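You operate a simulated robot arm through the tools that you are given. There is no shell and no other tool. Be economical: measure what you need, move in short steps, check, and stop when the job is done.

Carry out the task below with a simulated robot arm. There is one attempt and no reset: what you move stays moved.

TASK
Fetch the bored block and set it on the black sample card. Then take the grey pad and put it on top of the green spool.
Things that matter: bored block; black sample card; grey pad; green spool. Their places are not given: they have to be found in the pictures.

It is judged by the outcome, as a careful person would: the job done as asked, and still so three seconds after it is handed in. It fails if anything else is knocked over, pushed out of place, dropped, spilled or broken.

THE ROBOT
A 7-joint arm with a two-finger parallel gripper, fixed in place. Base frame: the origin is at the foot of the arm, x ahead of it, y to its left, z up; the work surface is at about z = 0. Lengths are in mm, angles in degrees, forces in N, time in s.
With the tool pointing down near the work surface it reaches from about 240 to 620 mm from the base axis. Its first joint turns from -66.0 to 66.0 degrees. Payload 2.6 kg.
Tool frame: the origin (TCP) lies between the finger pads and is the grasp point; the fingertips stand 30 mm ahead of it; z points along the fingers, y is the line along which they close. The gripper opens to 94 mm. The fingers are 28 mm wide and 10 mm thick; the gripper's body (50 by 96 mm) begins 55 mm behind the TCP.
Orientation is that of the tool frame in the base frame, as a unit quaternion [w, x, y, z]. With the fingers straight down and closing along the base's y, the tool's x points along the base's -x, its y along +y and its z along -z.

THE INTERFACE
- The arm moves only by the tool nudge_tool. Its argument "series" is one flat list of numbers, 7 for each row, row after row: the shift along the tool's x, y, z in mm, then the turn, a rotation vector about the tool's x, y, z in rad, then the gripper command, from -1 (shut) to 1 (fully open), values between in proportion. In form: [x, y, z, ax, ay, az, gripper, x, y, z, ax, ay, az, gripper, ...]. A call has 1 to 10 rows; each row shifts and turns the commanded pose from where the row before left it, along the tool's axes as they then stand. A row lasts 0.2 s, in which the tool goes at most 50 mm and 8.6 degrees; a call with a longer step from one row to the next is refused whole, and so is a gripper value outside its range. A pose out of reach is approached as far as the arm can. The call stops where the force on the tool passes 40 N (or 10 N more than at its start, if that is more) or the arm is blocked; 0.2 s more then pass. The fingers move at their own pace (about 72 mm/s each) and stop on an object; they squeeze with about 25 N. The grip force told is the motor's: it shows also when the fingers shut on nothing. Time passes only in rows, and 0.2 s behind the last, so rows that do not move let the fingers close. It gives the time, the measured TCP pose, the force on the tool (base axes), the opening and the grip force at its end, in the units of the frame above (readings bear some noise).
- Cameras (640 x 400 px; columns grow to the right, rows downward): "scene" is fixed at [54, 455.3, 560.1]; the picture's right is [-0.55, -0.84, 0.00], its down [-0.51, 0.33, -0.79] and it looks along [0.66, -0.43, -0.61] (base axes); focal length 372 px, centre (320, 200). "wrist" rides on the gripper at [-37, 0, -58] in the tool frame; the picture's right is [0.00, -1.00, 0.00], its down [0.97, 0.00, -0.24] and it looks along [0.24, 0.00, 0.97] (tool axes); focal length 218 px, centre (320, 200).
- get_image(camera): a new picture of that camera. No time passes.
- measure_at(camera, pixels): there is no depth. For up to 12 entries [column, row, z] of the newest picture of that camera ("zoom" is the newest enlarged one), the place [x, y] in the base frame at which the ray of that pixel passes the height z, good to about 2 mm. No time passes.
- zoom(camera, box): a new picture of the part [left, top, right, bottom] of that camera's present view, enlarged. No time passes.
- close_job(): hands the job in; it is judged then, once.

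Work in short steps. Measure before you move; look again where a grasp or a placing could have gone wrong, and mend it. You have 80 turns and 38 pictures in all, the two below and enlarged ones among them. Open the gripper and draw the arm clear of the work before you hand the job in, unless the task says otherwise; then end with one line.

The tools are called after ">>>" as name(argument=value, ...) on one line, values as JSON. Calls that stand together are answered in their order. nudge_tool: Moves the arm, as the interface text tells. Its arguments: {"type":"object","properties":{"series":{"type":"array"}},"required":["series"]} The other tools are called the same way: get_image (camera) takes a picture; measure_at (camera, pixels) gives the place at which the rays of pixels pass given heights; zoom (camera, box) takes an enlarged picture of a part of a camera's view; close_job () hands the job in.

At the start:

```text
time_s: 0.0
eef_pos: [374.6, 6.9, 277.4]
tcp_rot: [0.0, 0.0, 1.0, 0.0]
contact_force: [-0.1, -0.1, 0.6]
grip_width: 93.9
grasp_force: 0.1
```

scene: 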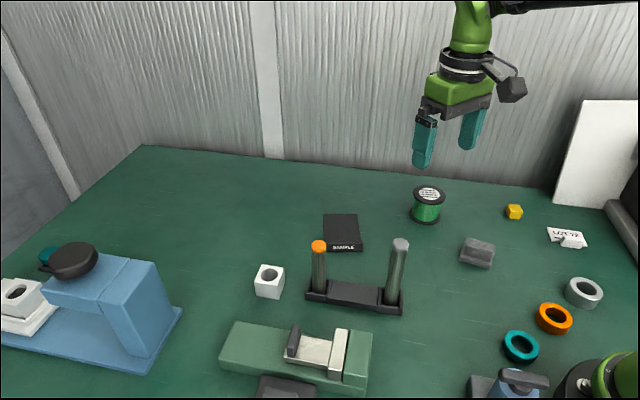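
wrist: 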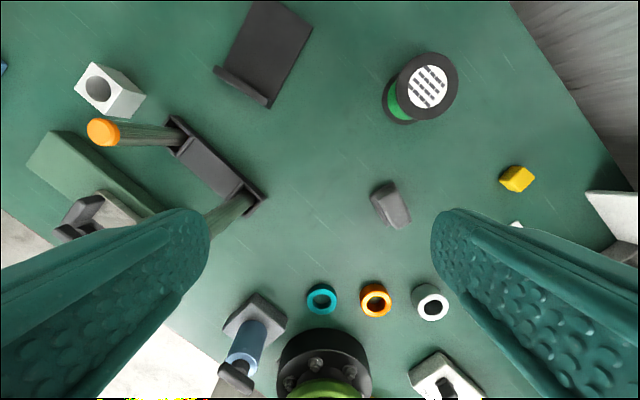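

I'll zoom in on the white bored block with the card, and on the grey pad with the spool.

>>> zoom(camera="scene", box=[230, 200, 420, 320])

>>> zoom(camera="scene", box=[390, 170, 550, 270])

>>> zoom(camera="wrist", box=[60, 0, 320, 220])

```text
3.33 times, centred on (325, 260) of scene
```

zoom: 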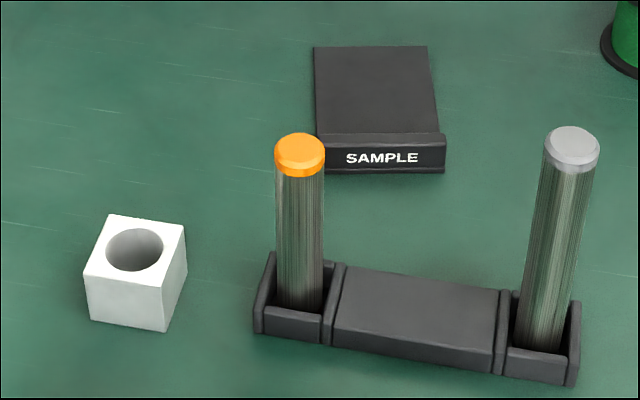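

```text
4.00 times, centred on (470, 220) of scene
```

zoom: 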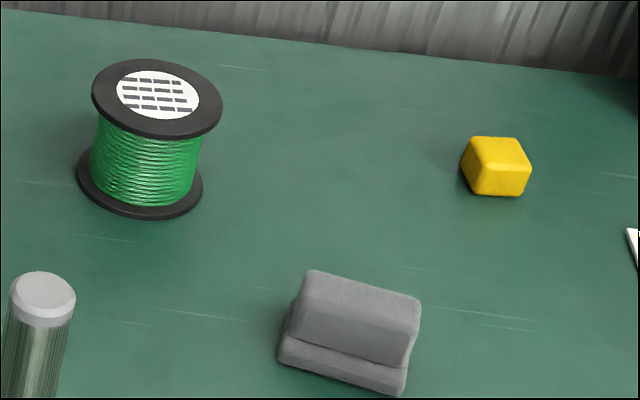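

```text
1.82 times, centred on (190, 110) of wrist
```

zoom: 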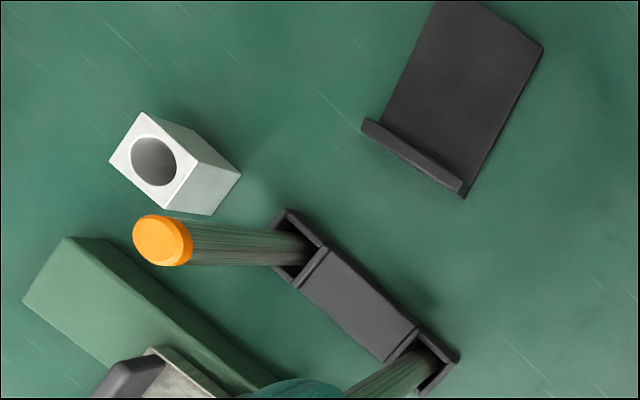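

The block top is around (270,275) px, the card spans (323,214) to (362,252), the pad is at (477,252) and the spool top at (429,194). I'll measure these points at candidate heights.

>>> measure_at(camera="scene", pixels=[[255.4, 295.4, 0], [279, 299.6, 0], [284.8, 281.6, 0], [254.5, 281.6, 35], [278.5, 286.1, 35], [284.5, 267.8, 35], [262, 264.5, 35], [323.2, 213.8, 3], [357.1, 213.5, 3], [362.5, 251.6, 0], [326.5, 251, 0], [360, 240, 8]])

>>> measure_at(camera="scene", pixels=[[460, 260.5, 0], [490.5, 268.5, 0], [467.5, 237.5, 25], [495, 244.3, 25], [492.5, 261.3, 12], [409.3, 214.5, 0], [440.8, 216.3, 0], [425, 225, 0], [429.3, 194.5, 50], [413, 193.8, 50], [445.5, 195.8, 50], [323.8, 240.5, 8]])

>>> measure_at(camera="wrist", pixels=[[427, 87, 50], [390, 205, 20], [397, 87, 50], [459, 87, 50], [370, 190, 20], [391, 181, 20], [412, 217, 20], [388, 228, 20]])

```text
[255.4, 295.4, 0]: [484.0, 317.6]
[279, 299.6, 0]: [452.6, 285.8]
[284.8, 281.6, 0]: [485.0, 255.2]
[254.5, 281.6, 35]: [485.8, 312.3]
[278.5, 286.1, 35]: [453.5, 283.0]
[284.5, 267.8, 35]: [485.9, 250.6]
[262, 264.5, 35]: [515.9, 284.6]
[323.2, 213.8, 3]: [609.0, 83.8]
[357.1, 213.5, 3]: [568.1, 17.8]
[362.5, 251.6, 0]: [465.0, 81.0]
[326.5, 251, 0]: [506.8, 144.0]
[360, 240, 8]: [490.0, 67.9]
```

```text
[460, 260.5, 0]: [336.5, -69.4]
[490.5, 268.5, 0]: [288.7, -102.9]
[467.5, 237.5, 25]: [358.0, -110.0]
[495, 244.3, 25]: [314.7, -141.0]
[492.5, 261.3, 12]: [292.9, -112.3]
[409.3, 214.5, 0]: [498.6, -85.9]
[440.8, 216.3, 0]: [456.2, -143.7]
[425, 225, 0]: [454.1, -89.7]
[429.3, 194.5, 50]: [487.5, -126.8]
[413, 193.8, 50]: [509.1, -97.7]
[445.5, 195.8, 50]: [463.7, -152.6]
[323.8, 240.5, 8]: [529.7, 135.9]
```

```text
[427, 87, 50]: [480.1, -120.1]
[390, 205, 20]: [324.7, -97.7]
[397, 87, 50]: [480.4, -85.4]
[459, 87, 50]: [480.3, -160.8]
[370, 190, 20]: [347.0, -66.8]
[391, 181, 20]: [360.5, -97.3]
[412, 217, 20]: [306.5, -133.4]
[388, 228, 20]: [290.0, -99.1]
```

Block centre is about (485,283), with edges at roughly 45°. Spool centre is about (477,-115), with its top at z≈60. Next I'll measure the peg stand and other obstacles near the block.

>>> measure_at(camera="scene", pixels=[[306, 299, 0], [403, 315, 0], [316, 290, 5], [319, 245, 80], [319, 245, 100], [220, 365, 0], [370, 360, 30], [235, 322, 30], [182, 308, 0], [155, 262, 80], [310, 279, 15]])

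>>> measure_at(camera="wrist", pixels=[[103, 132, 80], [103, 132, 100], [98, 88, 35], [98, 88, 45], [85, 62, 40], [135, 92, 40], [115, 118, 40], [75, 88, 40], [265, 50, 3], [231, 90, 10], [255, 0, 3], [310, 28, 3]])

```text
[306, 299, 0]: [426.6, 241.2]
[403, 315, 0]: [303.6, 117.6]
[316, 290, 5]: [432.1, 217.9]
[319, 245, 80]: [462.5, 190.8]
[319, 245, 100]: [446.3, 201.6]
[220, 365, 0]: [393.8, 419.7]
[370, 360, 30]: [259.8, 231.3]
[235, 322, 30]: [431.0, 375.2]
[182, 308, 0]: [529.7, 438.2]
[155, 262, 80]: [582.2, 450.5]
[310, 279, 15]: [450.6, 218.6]
```

```text
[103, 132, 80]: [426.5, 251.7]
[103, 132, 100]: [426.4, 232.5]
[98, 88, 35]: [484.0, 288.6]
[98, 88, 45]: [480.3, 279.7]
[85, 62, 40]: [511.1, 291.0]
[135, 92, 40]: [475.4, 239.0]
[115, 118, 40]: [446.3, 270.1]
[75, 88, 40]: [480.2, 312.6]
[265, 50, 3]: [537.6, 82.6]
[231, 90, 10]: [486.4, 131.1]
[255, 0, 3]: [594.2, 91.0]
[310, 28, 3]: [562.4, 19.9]
```

The block is about 44 mm wide and 40 mm tall, centred near (481.5,284). The peg (top z≈120) is at (430,215). I'll yaw the tool -45° so the fingers close along (1,-1), away from the peg, and stay high.

>>> nudge_tool(series=[0, 0, 0, 0, 0, -0.131, 1, 0, 0, 0, 0, 0, -0.131, 1, 0, 0, 0, 0, 0, -0.131, 1, 0, 0, 0, 0, 0, -0.131, 1, 0, 0, 0, 0, 0, -0.131, 1, 0, 0, 0, 0, 0, -0.13, 1])

>>> nudge_tool(series=[-33.9, 15, 0, 0, 0, 0, 1, -33.9, 15, 0, 0, 0, 0, 1, -33.9, 15, 0, 0, 0, 0, 1, -33.9, 15, 0, 0, 0, 0, 1, -33.9, 15, 0, 0, 0, 0, 1, -33.9, 15, 0, 0, 0, 0, 1, -33.9, 15, 0, 0, 0, 0, 1, -33.9, 15, 20, 0, 0, 0, 1, 0, 0, 20, 0, 0, 0, 1, 0, 0, 20, 0, 0, 0, 1])

>>> get_image(camera="wrist")

```text
time_s: 1.4
eef_pos: [375.1, 8.2, 278.7]
tcp_rot: [0.001, -0.383, 0.924, 0.0]
contact_force: [0.9, -0.4, -0.2]
grip_width: 94.0
grasp_force: 0.1
```

```text
time_s: 3.6
eef_pos: [481.6, 283.1, 218.9]
tcp_rot: [0.0, -0.383, 0.924, 0.0]
contact_force: [0.0, 0.2, -0.6]
grip_width: 93.9
grasp_force: 0.0
```

```text
32 pictures are left
```

wrist: 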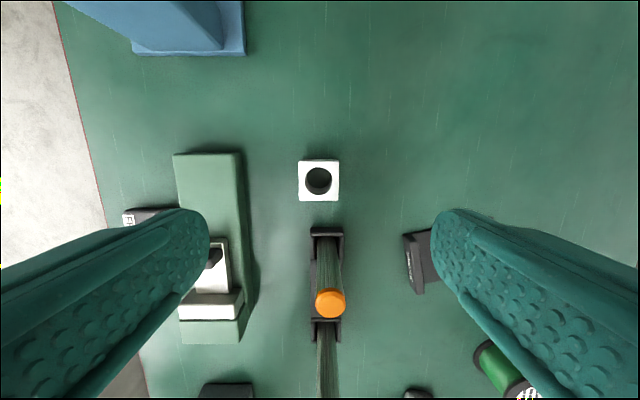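

The block is square to the view. I'll measure its top face corners.

>>> measure_at(camera="wrist", pixels=[[298, 160, 40], [339, 160, 40], [339, 201, 40], [298, 201, 40], [318.5, 180.5, 40], [330, 303, 120]])

```text
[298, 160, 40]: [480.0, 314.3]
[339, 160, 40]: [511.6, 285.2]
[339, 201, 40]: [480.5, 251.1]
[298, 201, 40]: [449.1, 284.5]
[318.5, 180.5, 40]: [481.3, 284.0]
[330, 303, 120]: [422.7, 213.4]
```

The block centre (481.3,284.0) lies under the TCP, so I'll descend with the gripper at half opening.

>>> nudge_tool(series=[0, 0, 25, 0, 0, 0, 0.6, 0, 0, 25, 0, 0, 0, 0.6, 0, 0, 25, 0, 0, 0, 0.6, 0, 0, 25, 0, 0, 0, 0.6, 0, 0, 25, 0, 0, 0, 0.6, 0, 0, 20, 0, 0, 0, 0.6, 0, 0, 15, 0, 0, 0, 0.6, 0, 0, 12, 0, 0, 0, 0.6, 0, 0, 11, 0, 0, 0, 0.6])

>>> nudge_tool(series=[0, 0, 0, 0, 0, 0, -1, 0, 0, 0, 0, 0, 0, -1, 0, 0, 0, 0, 0, 0, -1])

>>> get_image(camera="scene")

```text
time_s: 5.6
eef_pos: [480.6, 283.6, 35.5]
tcp_rot: [0.0, -0.383, 0.924, 0.0]
contact_force: [1.1, 0.3, -0.7]
grip_width: 75.5
grasp_force: 0.1
```

```text
time_s: 6.4
eef_pos: [481.9, 284.2, 36.5]
tcp_rot: [-0.001, -0.383, 0.924, 0.0]
contact_force: [0.7, 0.0, 0.4]
grip_width: 48.2
grasp_force: 25.0
```

```text
31 pictures are left
```

scene: 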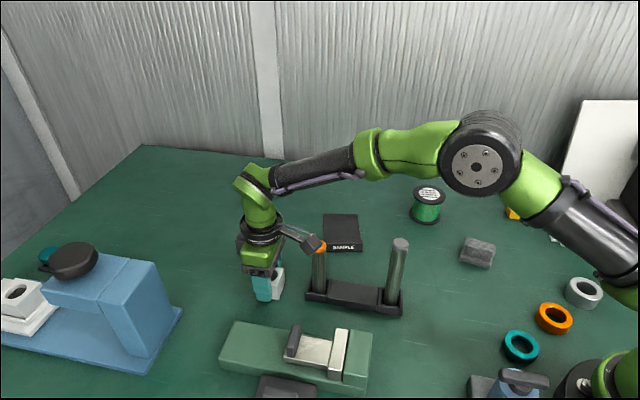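

The block is held at 48 mm wide and the peg is still standing. I'll lift straight up.

>>> nudge_tool(series=[0, 0, -5, 0, 0, 0, -1, 0, 0, -15, 0, 0, 0, -1, 0, 0, -25, 0, 0, 0, -1, 0, 0, -30, 0, 0, 0, -1, 0, 0, -30, 0, 0, 0, -1, 0, 0, -30, 0, 0, 0, -1, 0, 0, -30, 0, 0, 0, -1])

>>> zoom(camera="scene", box=[200, 140, 420, 280])

```text
time_s: 8.0
eef_pos: [482.4, 284.7, 201.3]
tcp_rot: [0.0, -0.383, 0.924, 0.0]
contact_force: [-0.2, -0.1, -0.7]
grip_width: 48.0
grasp_force: 25.0
```

```text
2.86 times, centred on (310, 210) of scene
```

zoom: 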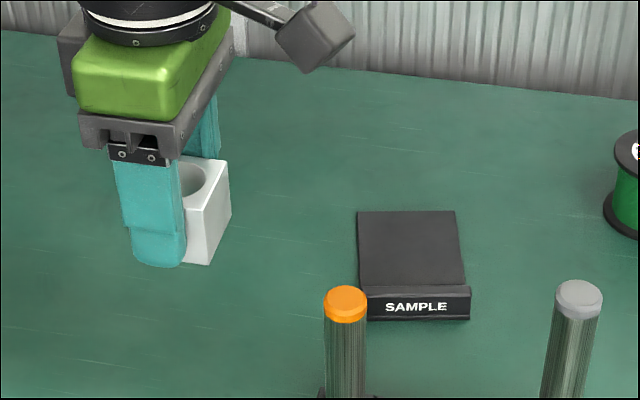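

The lift is clean. I'll measure the card again in this clearer view.

>>> measure_at(camera="zoom", pixels=[[358, 211, 3], [455, 211, 3], [465, 285, 10], [360, 287, 10], [368, 321, 0], [470, 319, 0], [470, 298, 10], [368, 300, 10], [455, 211, 6], [358, 211, 6]])

>>> nudge_tool(series=[0, 0, 0, 0, 0, -0.13, -1, 0, 0, 0, 0, 0, -0.13, -1, 24.4, -27, 0, 0, 0, 0, -1, 24.4, -27, 0, 0, 0, 0, -1, 24.4, -27, 0, 0, 0, 0, -1, 24.4, -27, 0, 0, 0, 0, -1, 24.4, -27, 0, 0, 0, 0, -1, 24.4, -27, 0, 0, 0, 0, -1])

>>> get_image(camera="wrist")

```text
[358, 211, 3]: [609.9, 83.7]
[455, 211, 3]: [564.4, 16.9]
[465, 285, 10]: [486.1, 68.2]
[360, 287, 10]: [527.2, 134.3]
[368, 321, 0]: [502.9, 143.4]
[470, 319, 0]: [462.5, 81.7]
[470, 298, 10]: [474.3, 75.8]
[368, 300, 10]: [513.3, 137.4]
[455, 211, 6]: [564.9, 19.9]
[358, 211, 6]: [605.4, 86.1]
```

```text
time_s: 9.8
eef_pos: [548.6, 76.3, 203.7]
tcp_rot: [0.0, -0.499, 0.866, 0.0]
contact_force: [-0.1, 0.3, -0.9]
grip_width: 48.1
grasp_force: 25.0
```

```text
29 pictures are left
```

wrist: 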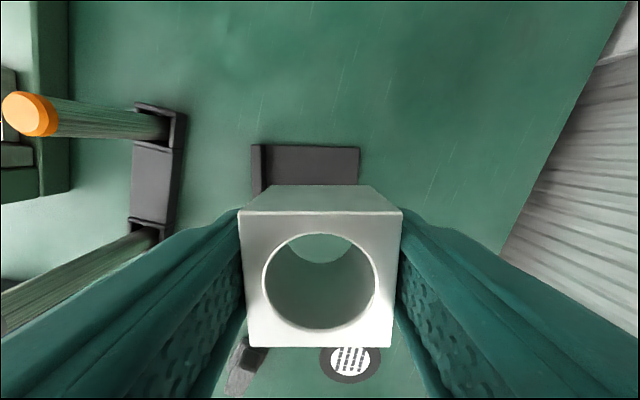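

The card's edges line up with the tool axes. I'll measure its visible edges here.

>>> measure_at(camera="wrist", pixels=[[251, 145, 12], [263, 146, 12], [360, 148, 4], [252, 190, 12], [264, 185, 12], [359, 184, 4], [265, 160, 4], [360, 160, 4]])

```text
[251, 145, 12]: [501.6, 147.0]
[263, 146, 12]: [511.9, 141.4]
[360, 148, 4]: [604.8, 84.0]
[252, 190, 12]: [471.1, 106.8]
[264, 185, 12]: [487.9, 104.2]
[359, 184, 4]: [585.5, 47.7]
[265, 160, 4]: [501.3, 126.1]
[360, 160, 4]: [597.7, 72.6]
```

The TCP sits centred across the card and slightly to the back of its flat area, so the fingers will clear the lip (about 20 mm tall). I'll descend to just above it.

>>> nudge_tool(series=[0, 0, 30, 0, 0, 0, -1, 0, 0, 30, 0, 0, 0, -1, 0, 0, 30, 0, 0, 0, -1, 0, 0, 25, 0, 0, 0, -1, 0, 0, 20, 0, 0, 0, -1, 0, 0, 12, 0, 0, 0, -1, 0, 0, 8, 0, 0, 0, -1])

>>> zoom(camera="scene", box=[270, 170, 430, 270])

```text
time_s: 11.4
eef_pos: [548.6, 74.1, 45.3]
tcp_rot: [0.001, -0.498, 0.867, 0.0]
contact_force: [0.7, -0.2, -1.1]
grip_width: 48.0
grasp_force: 24.9
```

```text
4.00 times, centred on (350, 220) of scene
```

zoom: 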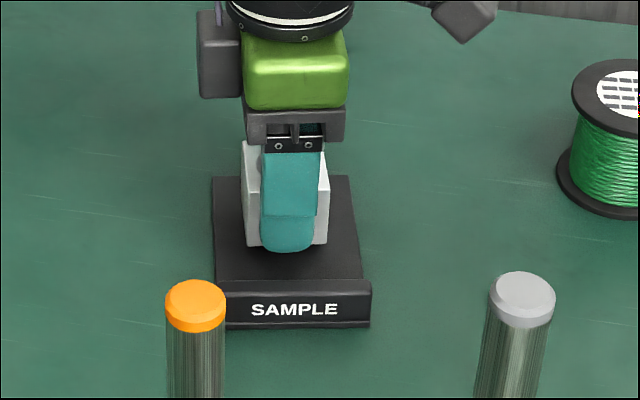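

Alignment looks good, so I'll lower in tiny steps and watch the force.

>>> nudge_tool(series=[0, 0, 1.5, 0, 0, 0, -1, 0, 0, 1.5, 0, 0, 0, -1])

>>> nudge_tool(series=[0, 0, 1, 0, 0, 0, -1, 0, 0, 1, 0, 0, 0, -1])

```text
time_s: 12.0
eef_pos: [548.0, 75.3, 42.0]
tcp_rot: [0.0, -0.499, 0.867, 0.0]
contact_force: [-0.3, 0.0, -1.0]
grip_width: 47.9
grasp_force: 25.1
```

```text
time_s: 12.6
eef_pos: [548.5, 75.4, 41.1]
tcp_rot: [0.0, -0.499, 0.866, 0.0]
contact_force: [-2.1, -1.2, 6.8]
grip_width: 47.8
grasp_force: 25.0
```

The 6.8 N upward force shows the block touching the card. I'll open partway and retreat upward.

>>> nudge_tool(series=[0, 0, 0, 0, 0, 0, 0.4, 0, 0, 0, 0, 0, 0, 0.4, 0, 0, 0, 0, 0, 0, 0.4, 0, 0, -10, 0, 0, 0, 0.4, 0, 0, -20, 0, 0, 0, 0.4, 0, 0, -30, 0, 0, 0, 0.4, 0, 0, -40, 0, 0, 0, 0.4, 0, 0, -40, 0, 0, 0, 0.4, 0, 0, -20, 0, 0, 0, 0.4])

>>> get_image(camera="wrist")

>>> zoom(camera="scene", box=[270, 170, 430, 270])

```text
time_s: 14.6
eef_pos: [549.3, 77.0, 197.7]
tcp_rot: [0.0, -0.5, 0.866, -0.001]
contact_force: [0.4, -0.2, -0.4]
grip_width: 65.8
grasp_force: 0.0
```

```text
27 pictures are left
```

wrist: 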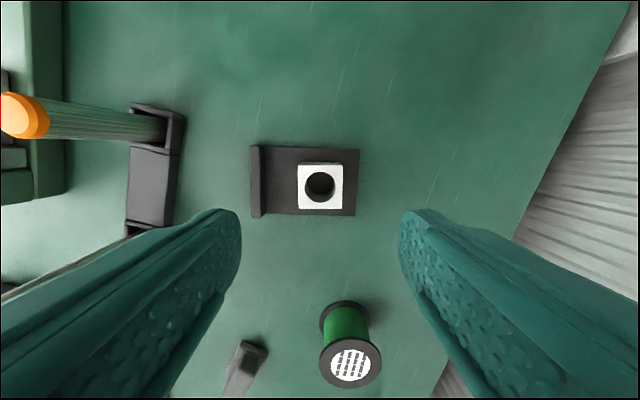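

```text
4.00 times, centred on (350, 220) of scene
```

zoom: 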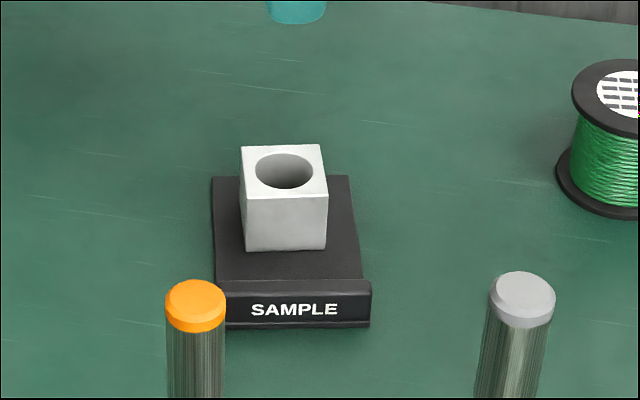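

The block sits well on the card. Now I'll turn the gripper to match the pad (long axis ≈34°) and move above it at about (325,-98).

>>> nudge_tool(series=[0, 0, 0, 0, 0, 0.1135, 0.8, 0, 0, 0, 0, 0, 0.1135, 0.8, 0, 0, 0, 0, 0, 0.1135, 0.8, 0, 0, 0, 0, 0, 0.1135, 0.8])

>>> nudge_tool(series=[40.5, -2.8, 0, 0, 0, 0, 0.8, 40.5, -2.8, 0, 0, 0, 0, 0.8, 40.5, -2.8, 0, 0, 0, 0, 0.8, 40.5, -2.8, 0, 0, 0, 0, 0.8, 40.5, -2.8, 0, 0, 0, 0, 0.8, 40.5, -2.8, 0, 0, 0, 0, 0.8, 40.5, -2.8, 0, 0, 0, 0, 0.8])

>>> get_image(camera="wrist")

```text
time_s: 15.6
eef_pos: [548.1, 75.0, 197.3]
tcp_rot: [0.0, -0.29, 0.957, 0.0]
contact_force: [-0.4, -0.3, 0.0]
grip_width: 84.8
grasp_force: 0.2
```

```text
time_s: 17.2
eef_pos: [325.6, -96.7, 202.2]
tcp_rot: [0.0, -0.292, 0.956, 0.0]
contact_force: [-0.6, -0.6, 0.7]
grip_width: 84.4
grasp_force: 0.1
```

```text
25 pictures are left
```

wrist: 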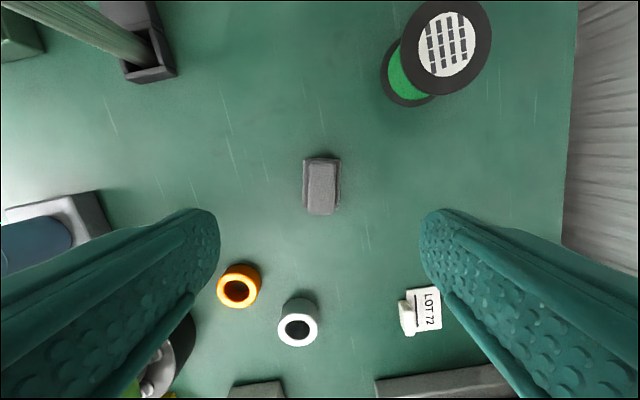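

>>> zoom(camera="wrist", box=[272, 135, 368, 235])

```text
4.00 times, centred on (320, 185) of wrist
```

zoom: 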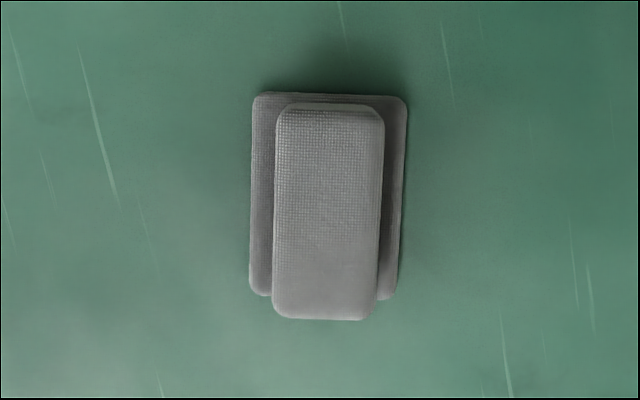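

>>> measure_at(camera="wrist", pixels=[[334.5, 162, 20], [334.5, 162, 30], [334.5, 162, 40], [333, 214, 20], [333, 214, 30], [333, 214, 40], [303, 158.5, 10], [341.5, 160, 10], [302.5, 208.5, 10], [339, 210, 10], [322, 187.5, 30]])

>>> measure_at(camera="scene", pixels=[[468, 238, 20], [468, 238, 30], [468, 238, 40], [494.5, 244.5, 20], [494.5, 244.5, 30], [494.5, 244.5, 40], [460, 260.5, 0], [490.5, 268.5, 0], [460, 256, 10], [491, 263, 10]])

```text
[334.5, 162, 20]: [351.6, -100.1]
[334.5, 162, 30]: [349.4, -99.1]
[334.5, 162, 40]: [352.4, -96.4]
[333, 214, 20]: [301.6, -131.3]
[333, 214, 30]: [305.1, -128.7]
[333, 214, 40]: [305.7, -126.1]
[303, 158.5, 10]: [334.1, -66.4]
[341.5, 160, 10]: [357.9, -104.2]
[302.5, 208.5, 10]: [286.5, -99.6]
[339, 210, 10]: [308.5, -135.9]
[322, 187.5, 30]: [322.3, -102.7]
```

```text
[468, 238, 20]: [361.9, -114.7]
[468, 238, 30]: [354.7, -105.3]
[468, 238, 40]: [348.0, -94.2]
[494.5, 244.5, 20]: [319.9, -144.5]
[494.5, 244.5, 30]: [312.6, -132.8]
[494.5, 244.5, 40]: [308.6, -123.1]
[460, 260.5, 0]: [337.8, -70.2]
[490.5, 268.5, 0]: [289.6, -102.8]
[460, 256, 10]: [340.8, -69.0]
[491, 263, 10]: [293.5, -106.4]
```

The pad has a flange (about 43x58 mm, 10 mm tall) with a 28 mm wide ridge rising to z≈35, centred near (322,-102). I'll grip the ridge with the tips just above the flange, at TCP z≈46.

>>> nudge_tool(series=[0, 0, 0, 0, 0, 0.04, 0.4, 5.9, -2.6, 0, 0, 0, 0, 0.4, 0, 0, 30, 0, 0, 0, 0.4, 0, 0, 30, 0, 0, 0, 0.4, 0, 0, 30, 0, 0, 0, 0.4, 0, 0, 25, 0, 0, 0, 0.4, 0, 0, 15, 0, 0, 0, 0.4])

>>> get_image(camera="wrist")

>>> zoom(camera="scene", box=[400, 170, 560, 270])

```text
time_s: 18.8
eef_pos: [321.5, -105.4, 69.0]
tcp_rot: [0.0, -0.272, 0.962, -0.001]
contact_force: [-1.3, -0.4, -0.2]
grip_width: 66.0
grasp_force: 0.1
```

```text
23 pictures are left
```

wrist: 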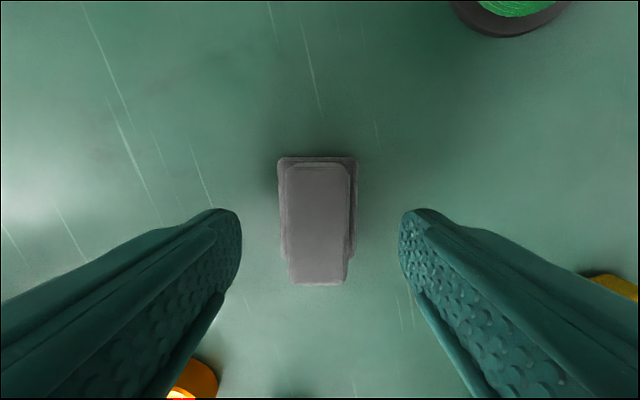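

```text
4.00 times, centred on (480, 220) of scene
```

zoom: 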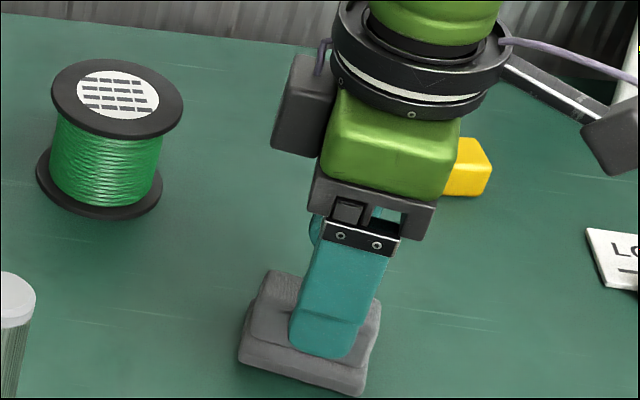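

>>> measure_at(camera="wrist", pixels=[[287, 168, 33], [350, 168, 33], [289, 282, 33], [347, 282, 33], [319, 222, 33], [279, 158, 9], [357, 158, 9]])

```text
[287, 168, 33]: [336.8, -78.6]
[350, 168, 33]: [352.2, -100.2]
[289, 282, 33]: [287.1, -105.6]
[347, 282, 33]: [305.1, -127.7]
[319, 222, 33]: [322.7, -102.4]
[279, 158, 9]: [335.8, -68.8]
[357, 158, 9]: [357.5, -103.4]
```

The ridge centre (320.5,-103) matches the TCP. I'll descend the last 23 mm and close.

>>> nudge_tool(series=[0, 0, 10, 0, 0, 0, 0.4, 0, 0, 8, 0, 0, 0, 0.4, 0, 0, 5, 0, 0, 0, 0.4, 0, 0, 0, 0, 0, 0, -1, 0, 0, 0, 0, 0, 0, -1, 0, 0, 0, 0, 0, 0, -1])

>>> zoom(camera="scene", box=[400, 170, 560, 270])

```text
time_s: 20.2
eef_pos: [319.5, -103.9, 46.9]
tcp_rot: [0.0, -0.272, 0.962, 0.0]
contact_force: [0.1, -0.3, 1.1]
grip_width: 26.7
grasp_force: 24.5
```

```text
4.00 times, centred on (480, 220) of scene
```

zoom: 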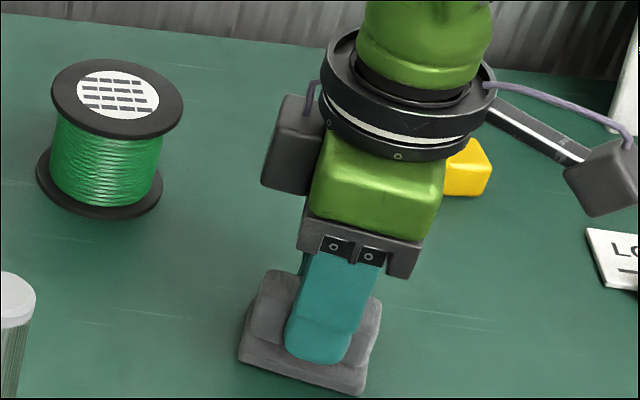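

The ridge is gripped at 26.7 mm. I'll lift it and check.

>>> nudge_tool(series=[0, 0, -5, 0, 0, 0, -1, 0, 0, -15, 0, 0, 0, -1, 0, 0, -25, 0, 0, 0, -1, 0, 0, -30, 0, 0, 0, -1, 0, 0, -30, 0, 0, 0, -1, 0, 0, -20, 0, 0, 0, -1, 0, 0, 0, 0, 0, 0, -1])

>>> get_image(camera="wrist")

>>> zoom(camera="scene", box=[400, 150, 560, 250])

```text
time_s: 21.8
eef_pos: [321.2, -103.1, 172.3]
tcp_rot: [0.0, -0.272, 0.962, 0.0]
contact_force: [-1.2, -0.6, 0.0]
grip_width: 27.2
grasp_force: 24.9
```

```text
20 pictures are left
```

wrist: 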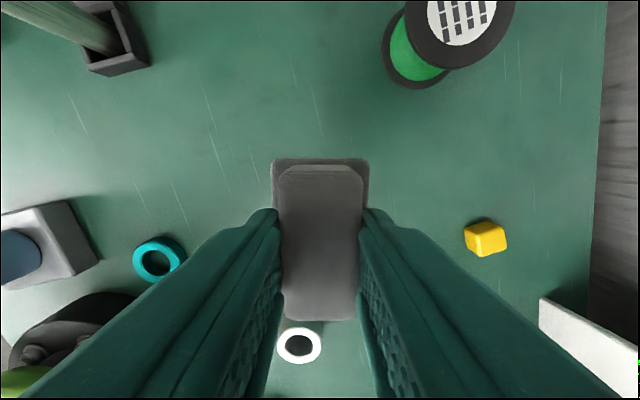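

```text
4.00 times, centred on (480, 200) of scene
```

zoom: 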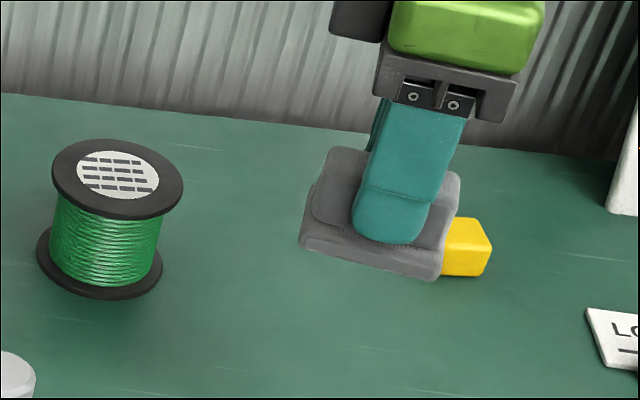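

The pad is held level. I'll refine the spool's top position.

>>> measure_at(camera="zoom", pixels=[[118, 178, 55], [118, 178, 60], [118, 178, 65], [52, 172, 60], [184, 186, 60], [118, 139, 60], [118, 221, 60], [36, 258, 0], [162, 263, 0], [97, 300, 0]])

>>> measure_at(camera="wrist", pixels=[[460, 12, 60], [404, 10, 60], [516, 10, 60], [383, 50, 0], [415, 89, 0], [462, 70, 60]])

```text
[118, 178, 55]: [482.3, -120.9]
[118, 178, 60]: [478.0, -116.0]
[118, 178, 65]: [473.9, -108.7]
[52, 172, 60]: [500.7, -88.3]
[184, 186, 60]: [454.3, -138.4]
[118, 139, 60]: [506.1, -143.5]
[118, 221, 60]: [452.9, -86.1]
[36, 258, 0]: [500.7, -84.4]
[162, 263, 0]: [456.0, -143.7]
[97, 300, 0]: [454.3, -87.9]
```

```text
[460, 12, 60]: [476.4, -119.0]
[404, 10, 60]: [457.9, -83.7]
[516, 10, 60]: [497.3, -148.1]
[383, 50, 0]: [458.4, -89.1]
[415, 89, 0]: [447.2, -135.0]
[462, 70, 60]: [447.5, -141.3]
```

The spool centre is about (478,-115.5) with its top at z≈60. I'll carry the pad over it.

>>> nudge_tool(series=[-25.5, -18.5, 0, 0, 0, 0, -1, -25.5, -18.5, 0, 0, 0, 0, -1, -25.5, -18.5, 0, 0, 0, 0, -1, -25.5, -18.5, 0, 0, 0, 0, -1, -25.5, -18.5, 0, 0, 0, 0, -1, 0, 0, 20, 0, 0, 0, -1, 0, 0, 20, 0, 0, 0, -1, 0, 0, 15, 0, 0, 0, -1, 0, 0, 0, 0, 0, 0, -1])

>>> zoom(camera="scene", box=[350, 130, 510, 230])

>>> get_image(camera="wrist")

```text
time_s: 23.8
eef_pos: [476.9, -116.0, 116.9]
tcp_rot: [0.0, -0.272, 0.962, 0.0]
contact_force: [0.2, 0.5, -0.9]
grip_width: 27.1
grasp_force: 24.9
```

```text
4.00 times, centred on (430, 180) of scene
```

zoom: 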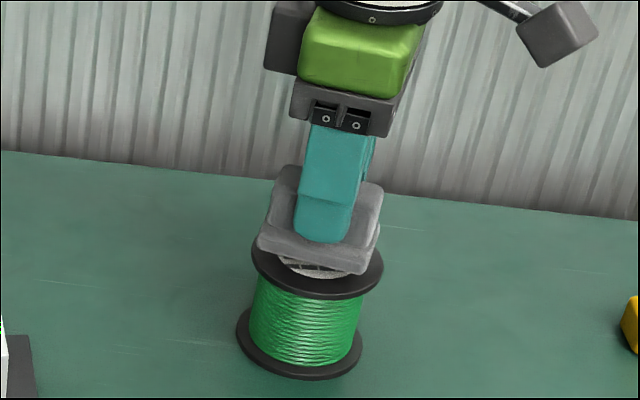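

```text
17 pictures are left
```

wrist: 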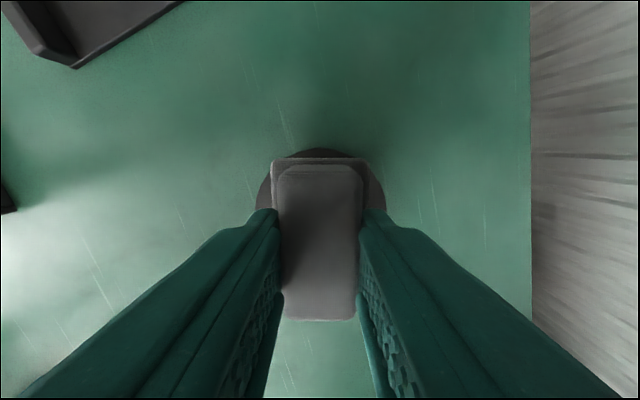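

The pad is centred over the spool. I'll lower gently and watch the force.

>>> nudge_tool(series=[0, 0, 3, 0, 0, 0, -1, 0, 0, 3, 0, 0, 0, -1, 0, 0, 1.5, 0, 0, 0, -1])

>>> nudge_tool(series=[0, 0, 1, 0, 0, 0, -1, 0, 0, 1, 0, 0, 0, -1])

```text
time_s: 24.6
eef_pos: [478.5, -117.1, 110.4]
tcp_rot: [-0.001, -0.272, 0.962, 0.0]
contact_force: [-0.2, -0.9, -2.0]
grip_width: 26.9
grasp_force: 24.8
```

```text
time_s: 25.2
eef_pos: [477.2, -115.9, 110.3]
tcp_rot: [0.001, -0.272, 0.962, 0.001]
contact_force: [-3.1, 0.9, 10.0]
grip_width: 26.9
grasp_force: 25.3
```

Contact at 10 N, so the pad is resting on the spool. I'll release gently and go up.

>>> nudge_tool(series=[0, 0, -0.7, 0, 0, 0, -1, 0, 0, 0, 0, 0, 0, -0.1, 0, 0, 0, 0, 0, 0, 0.1, 0, 0, 0, 0, 0, 0, 0.1, 0, 0, -10, 0, 0, 0, 0.1, 0, 0, -20, 0, 0, 0, 0.2, 0, 0, -30, 0, 0, 0, 0.2, 0, 0, -35, 0, 0, 0, 0.2, 0, 0, -20, 0, 0, 0, 0.2])

>>> get_image(camera="wrist")

>>> zoom(camera="scene", box=[350, 130, 510, 230])

```text
time_s: 27.2
eef_pos: [477.1, -116.2, 223.1]
tcp_rot: [0.0, -0.272, 0.962, 0.0]
contact_force: [-0.1, -1.1, -0.5]
grip_width: 56.1
grasp_force: 0.1
```

```text
16 pictures are left
```

wrist: 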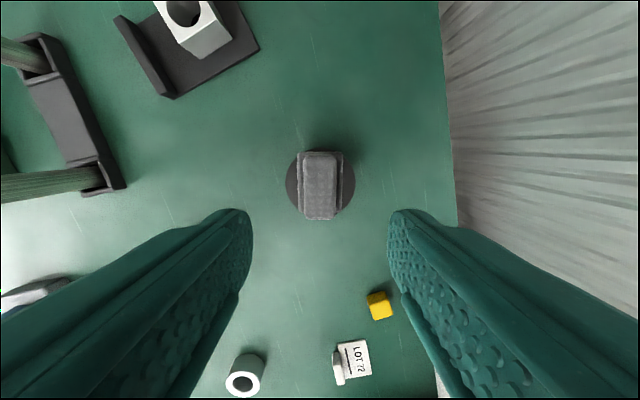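

```text
4.00 times, centred on (430, 180) of scene
```

zoom: 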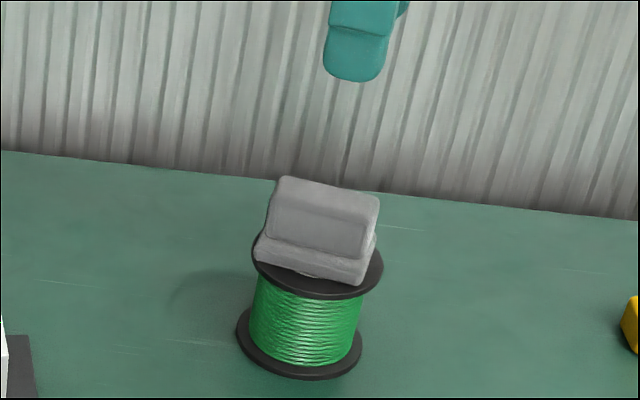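

The pad rests squarely on the spool. I'll draw the arm back clear and take one last look at everything.

>>> nudge_tool(series=[30, 10, -20, 0, 0, 0, 1, 30, 10, -15, 0, 0, 0, 1, 30, 10, -10, 0, 0, 0, 1, 0, 0, 0, 0, 0, 0, 1])

>>> get_image(camera="scene")

```text
time_s: 28.2
eef_pos: [383.6, -137.2, 267.6]
tcp_rot: [0.0, -0.272, 0.962, 0.0]
contact_force: [-0.1, -0.4, 0.3]
grip_width: 93.9
grasp_force: 0.1
```

```text
14 pictures are left
```

scene: 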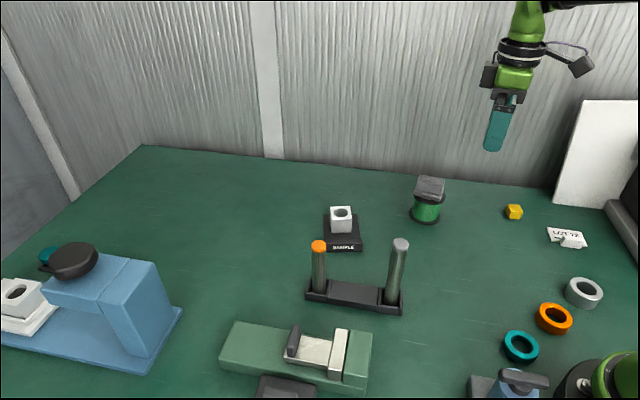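

Both placements hold and nothing else has moved, so I'm handing the job in.

>>> close_job()

```text
The job is handed in.
```

The bored block is on the black sample card and the grey pad is on top of the green spool; nothing else was disturbed, and the job is handed in.
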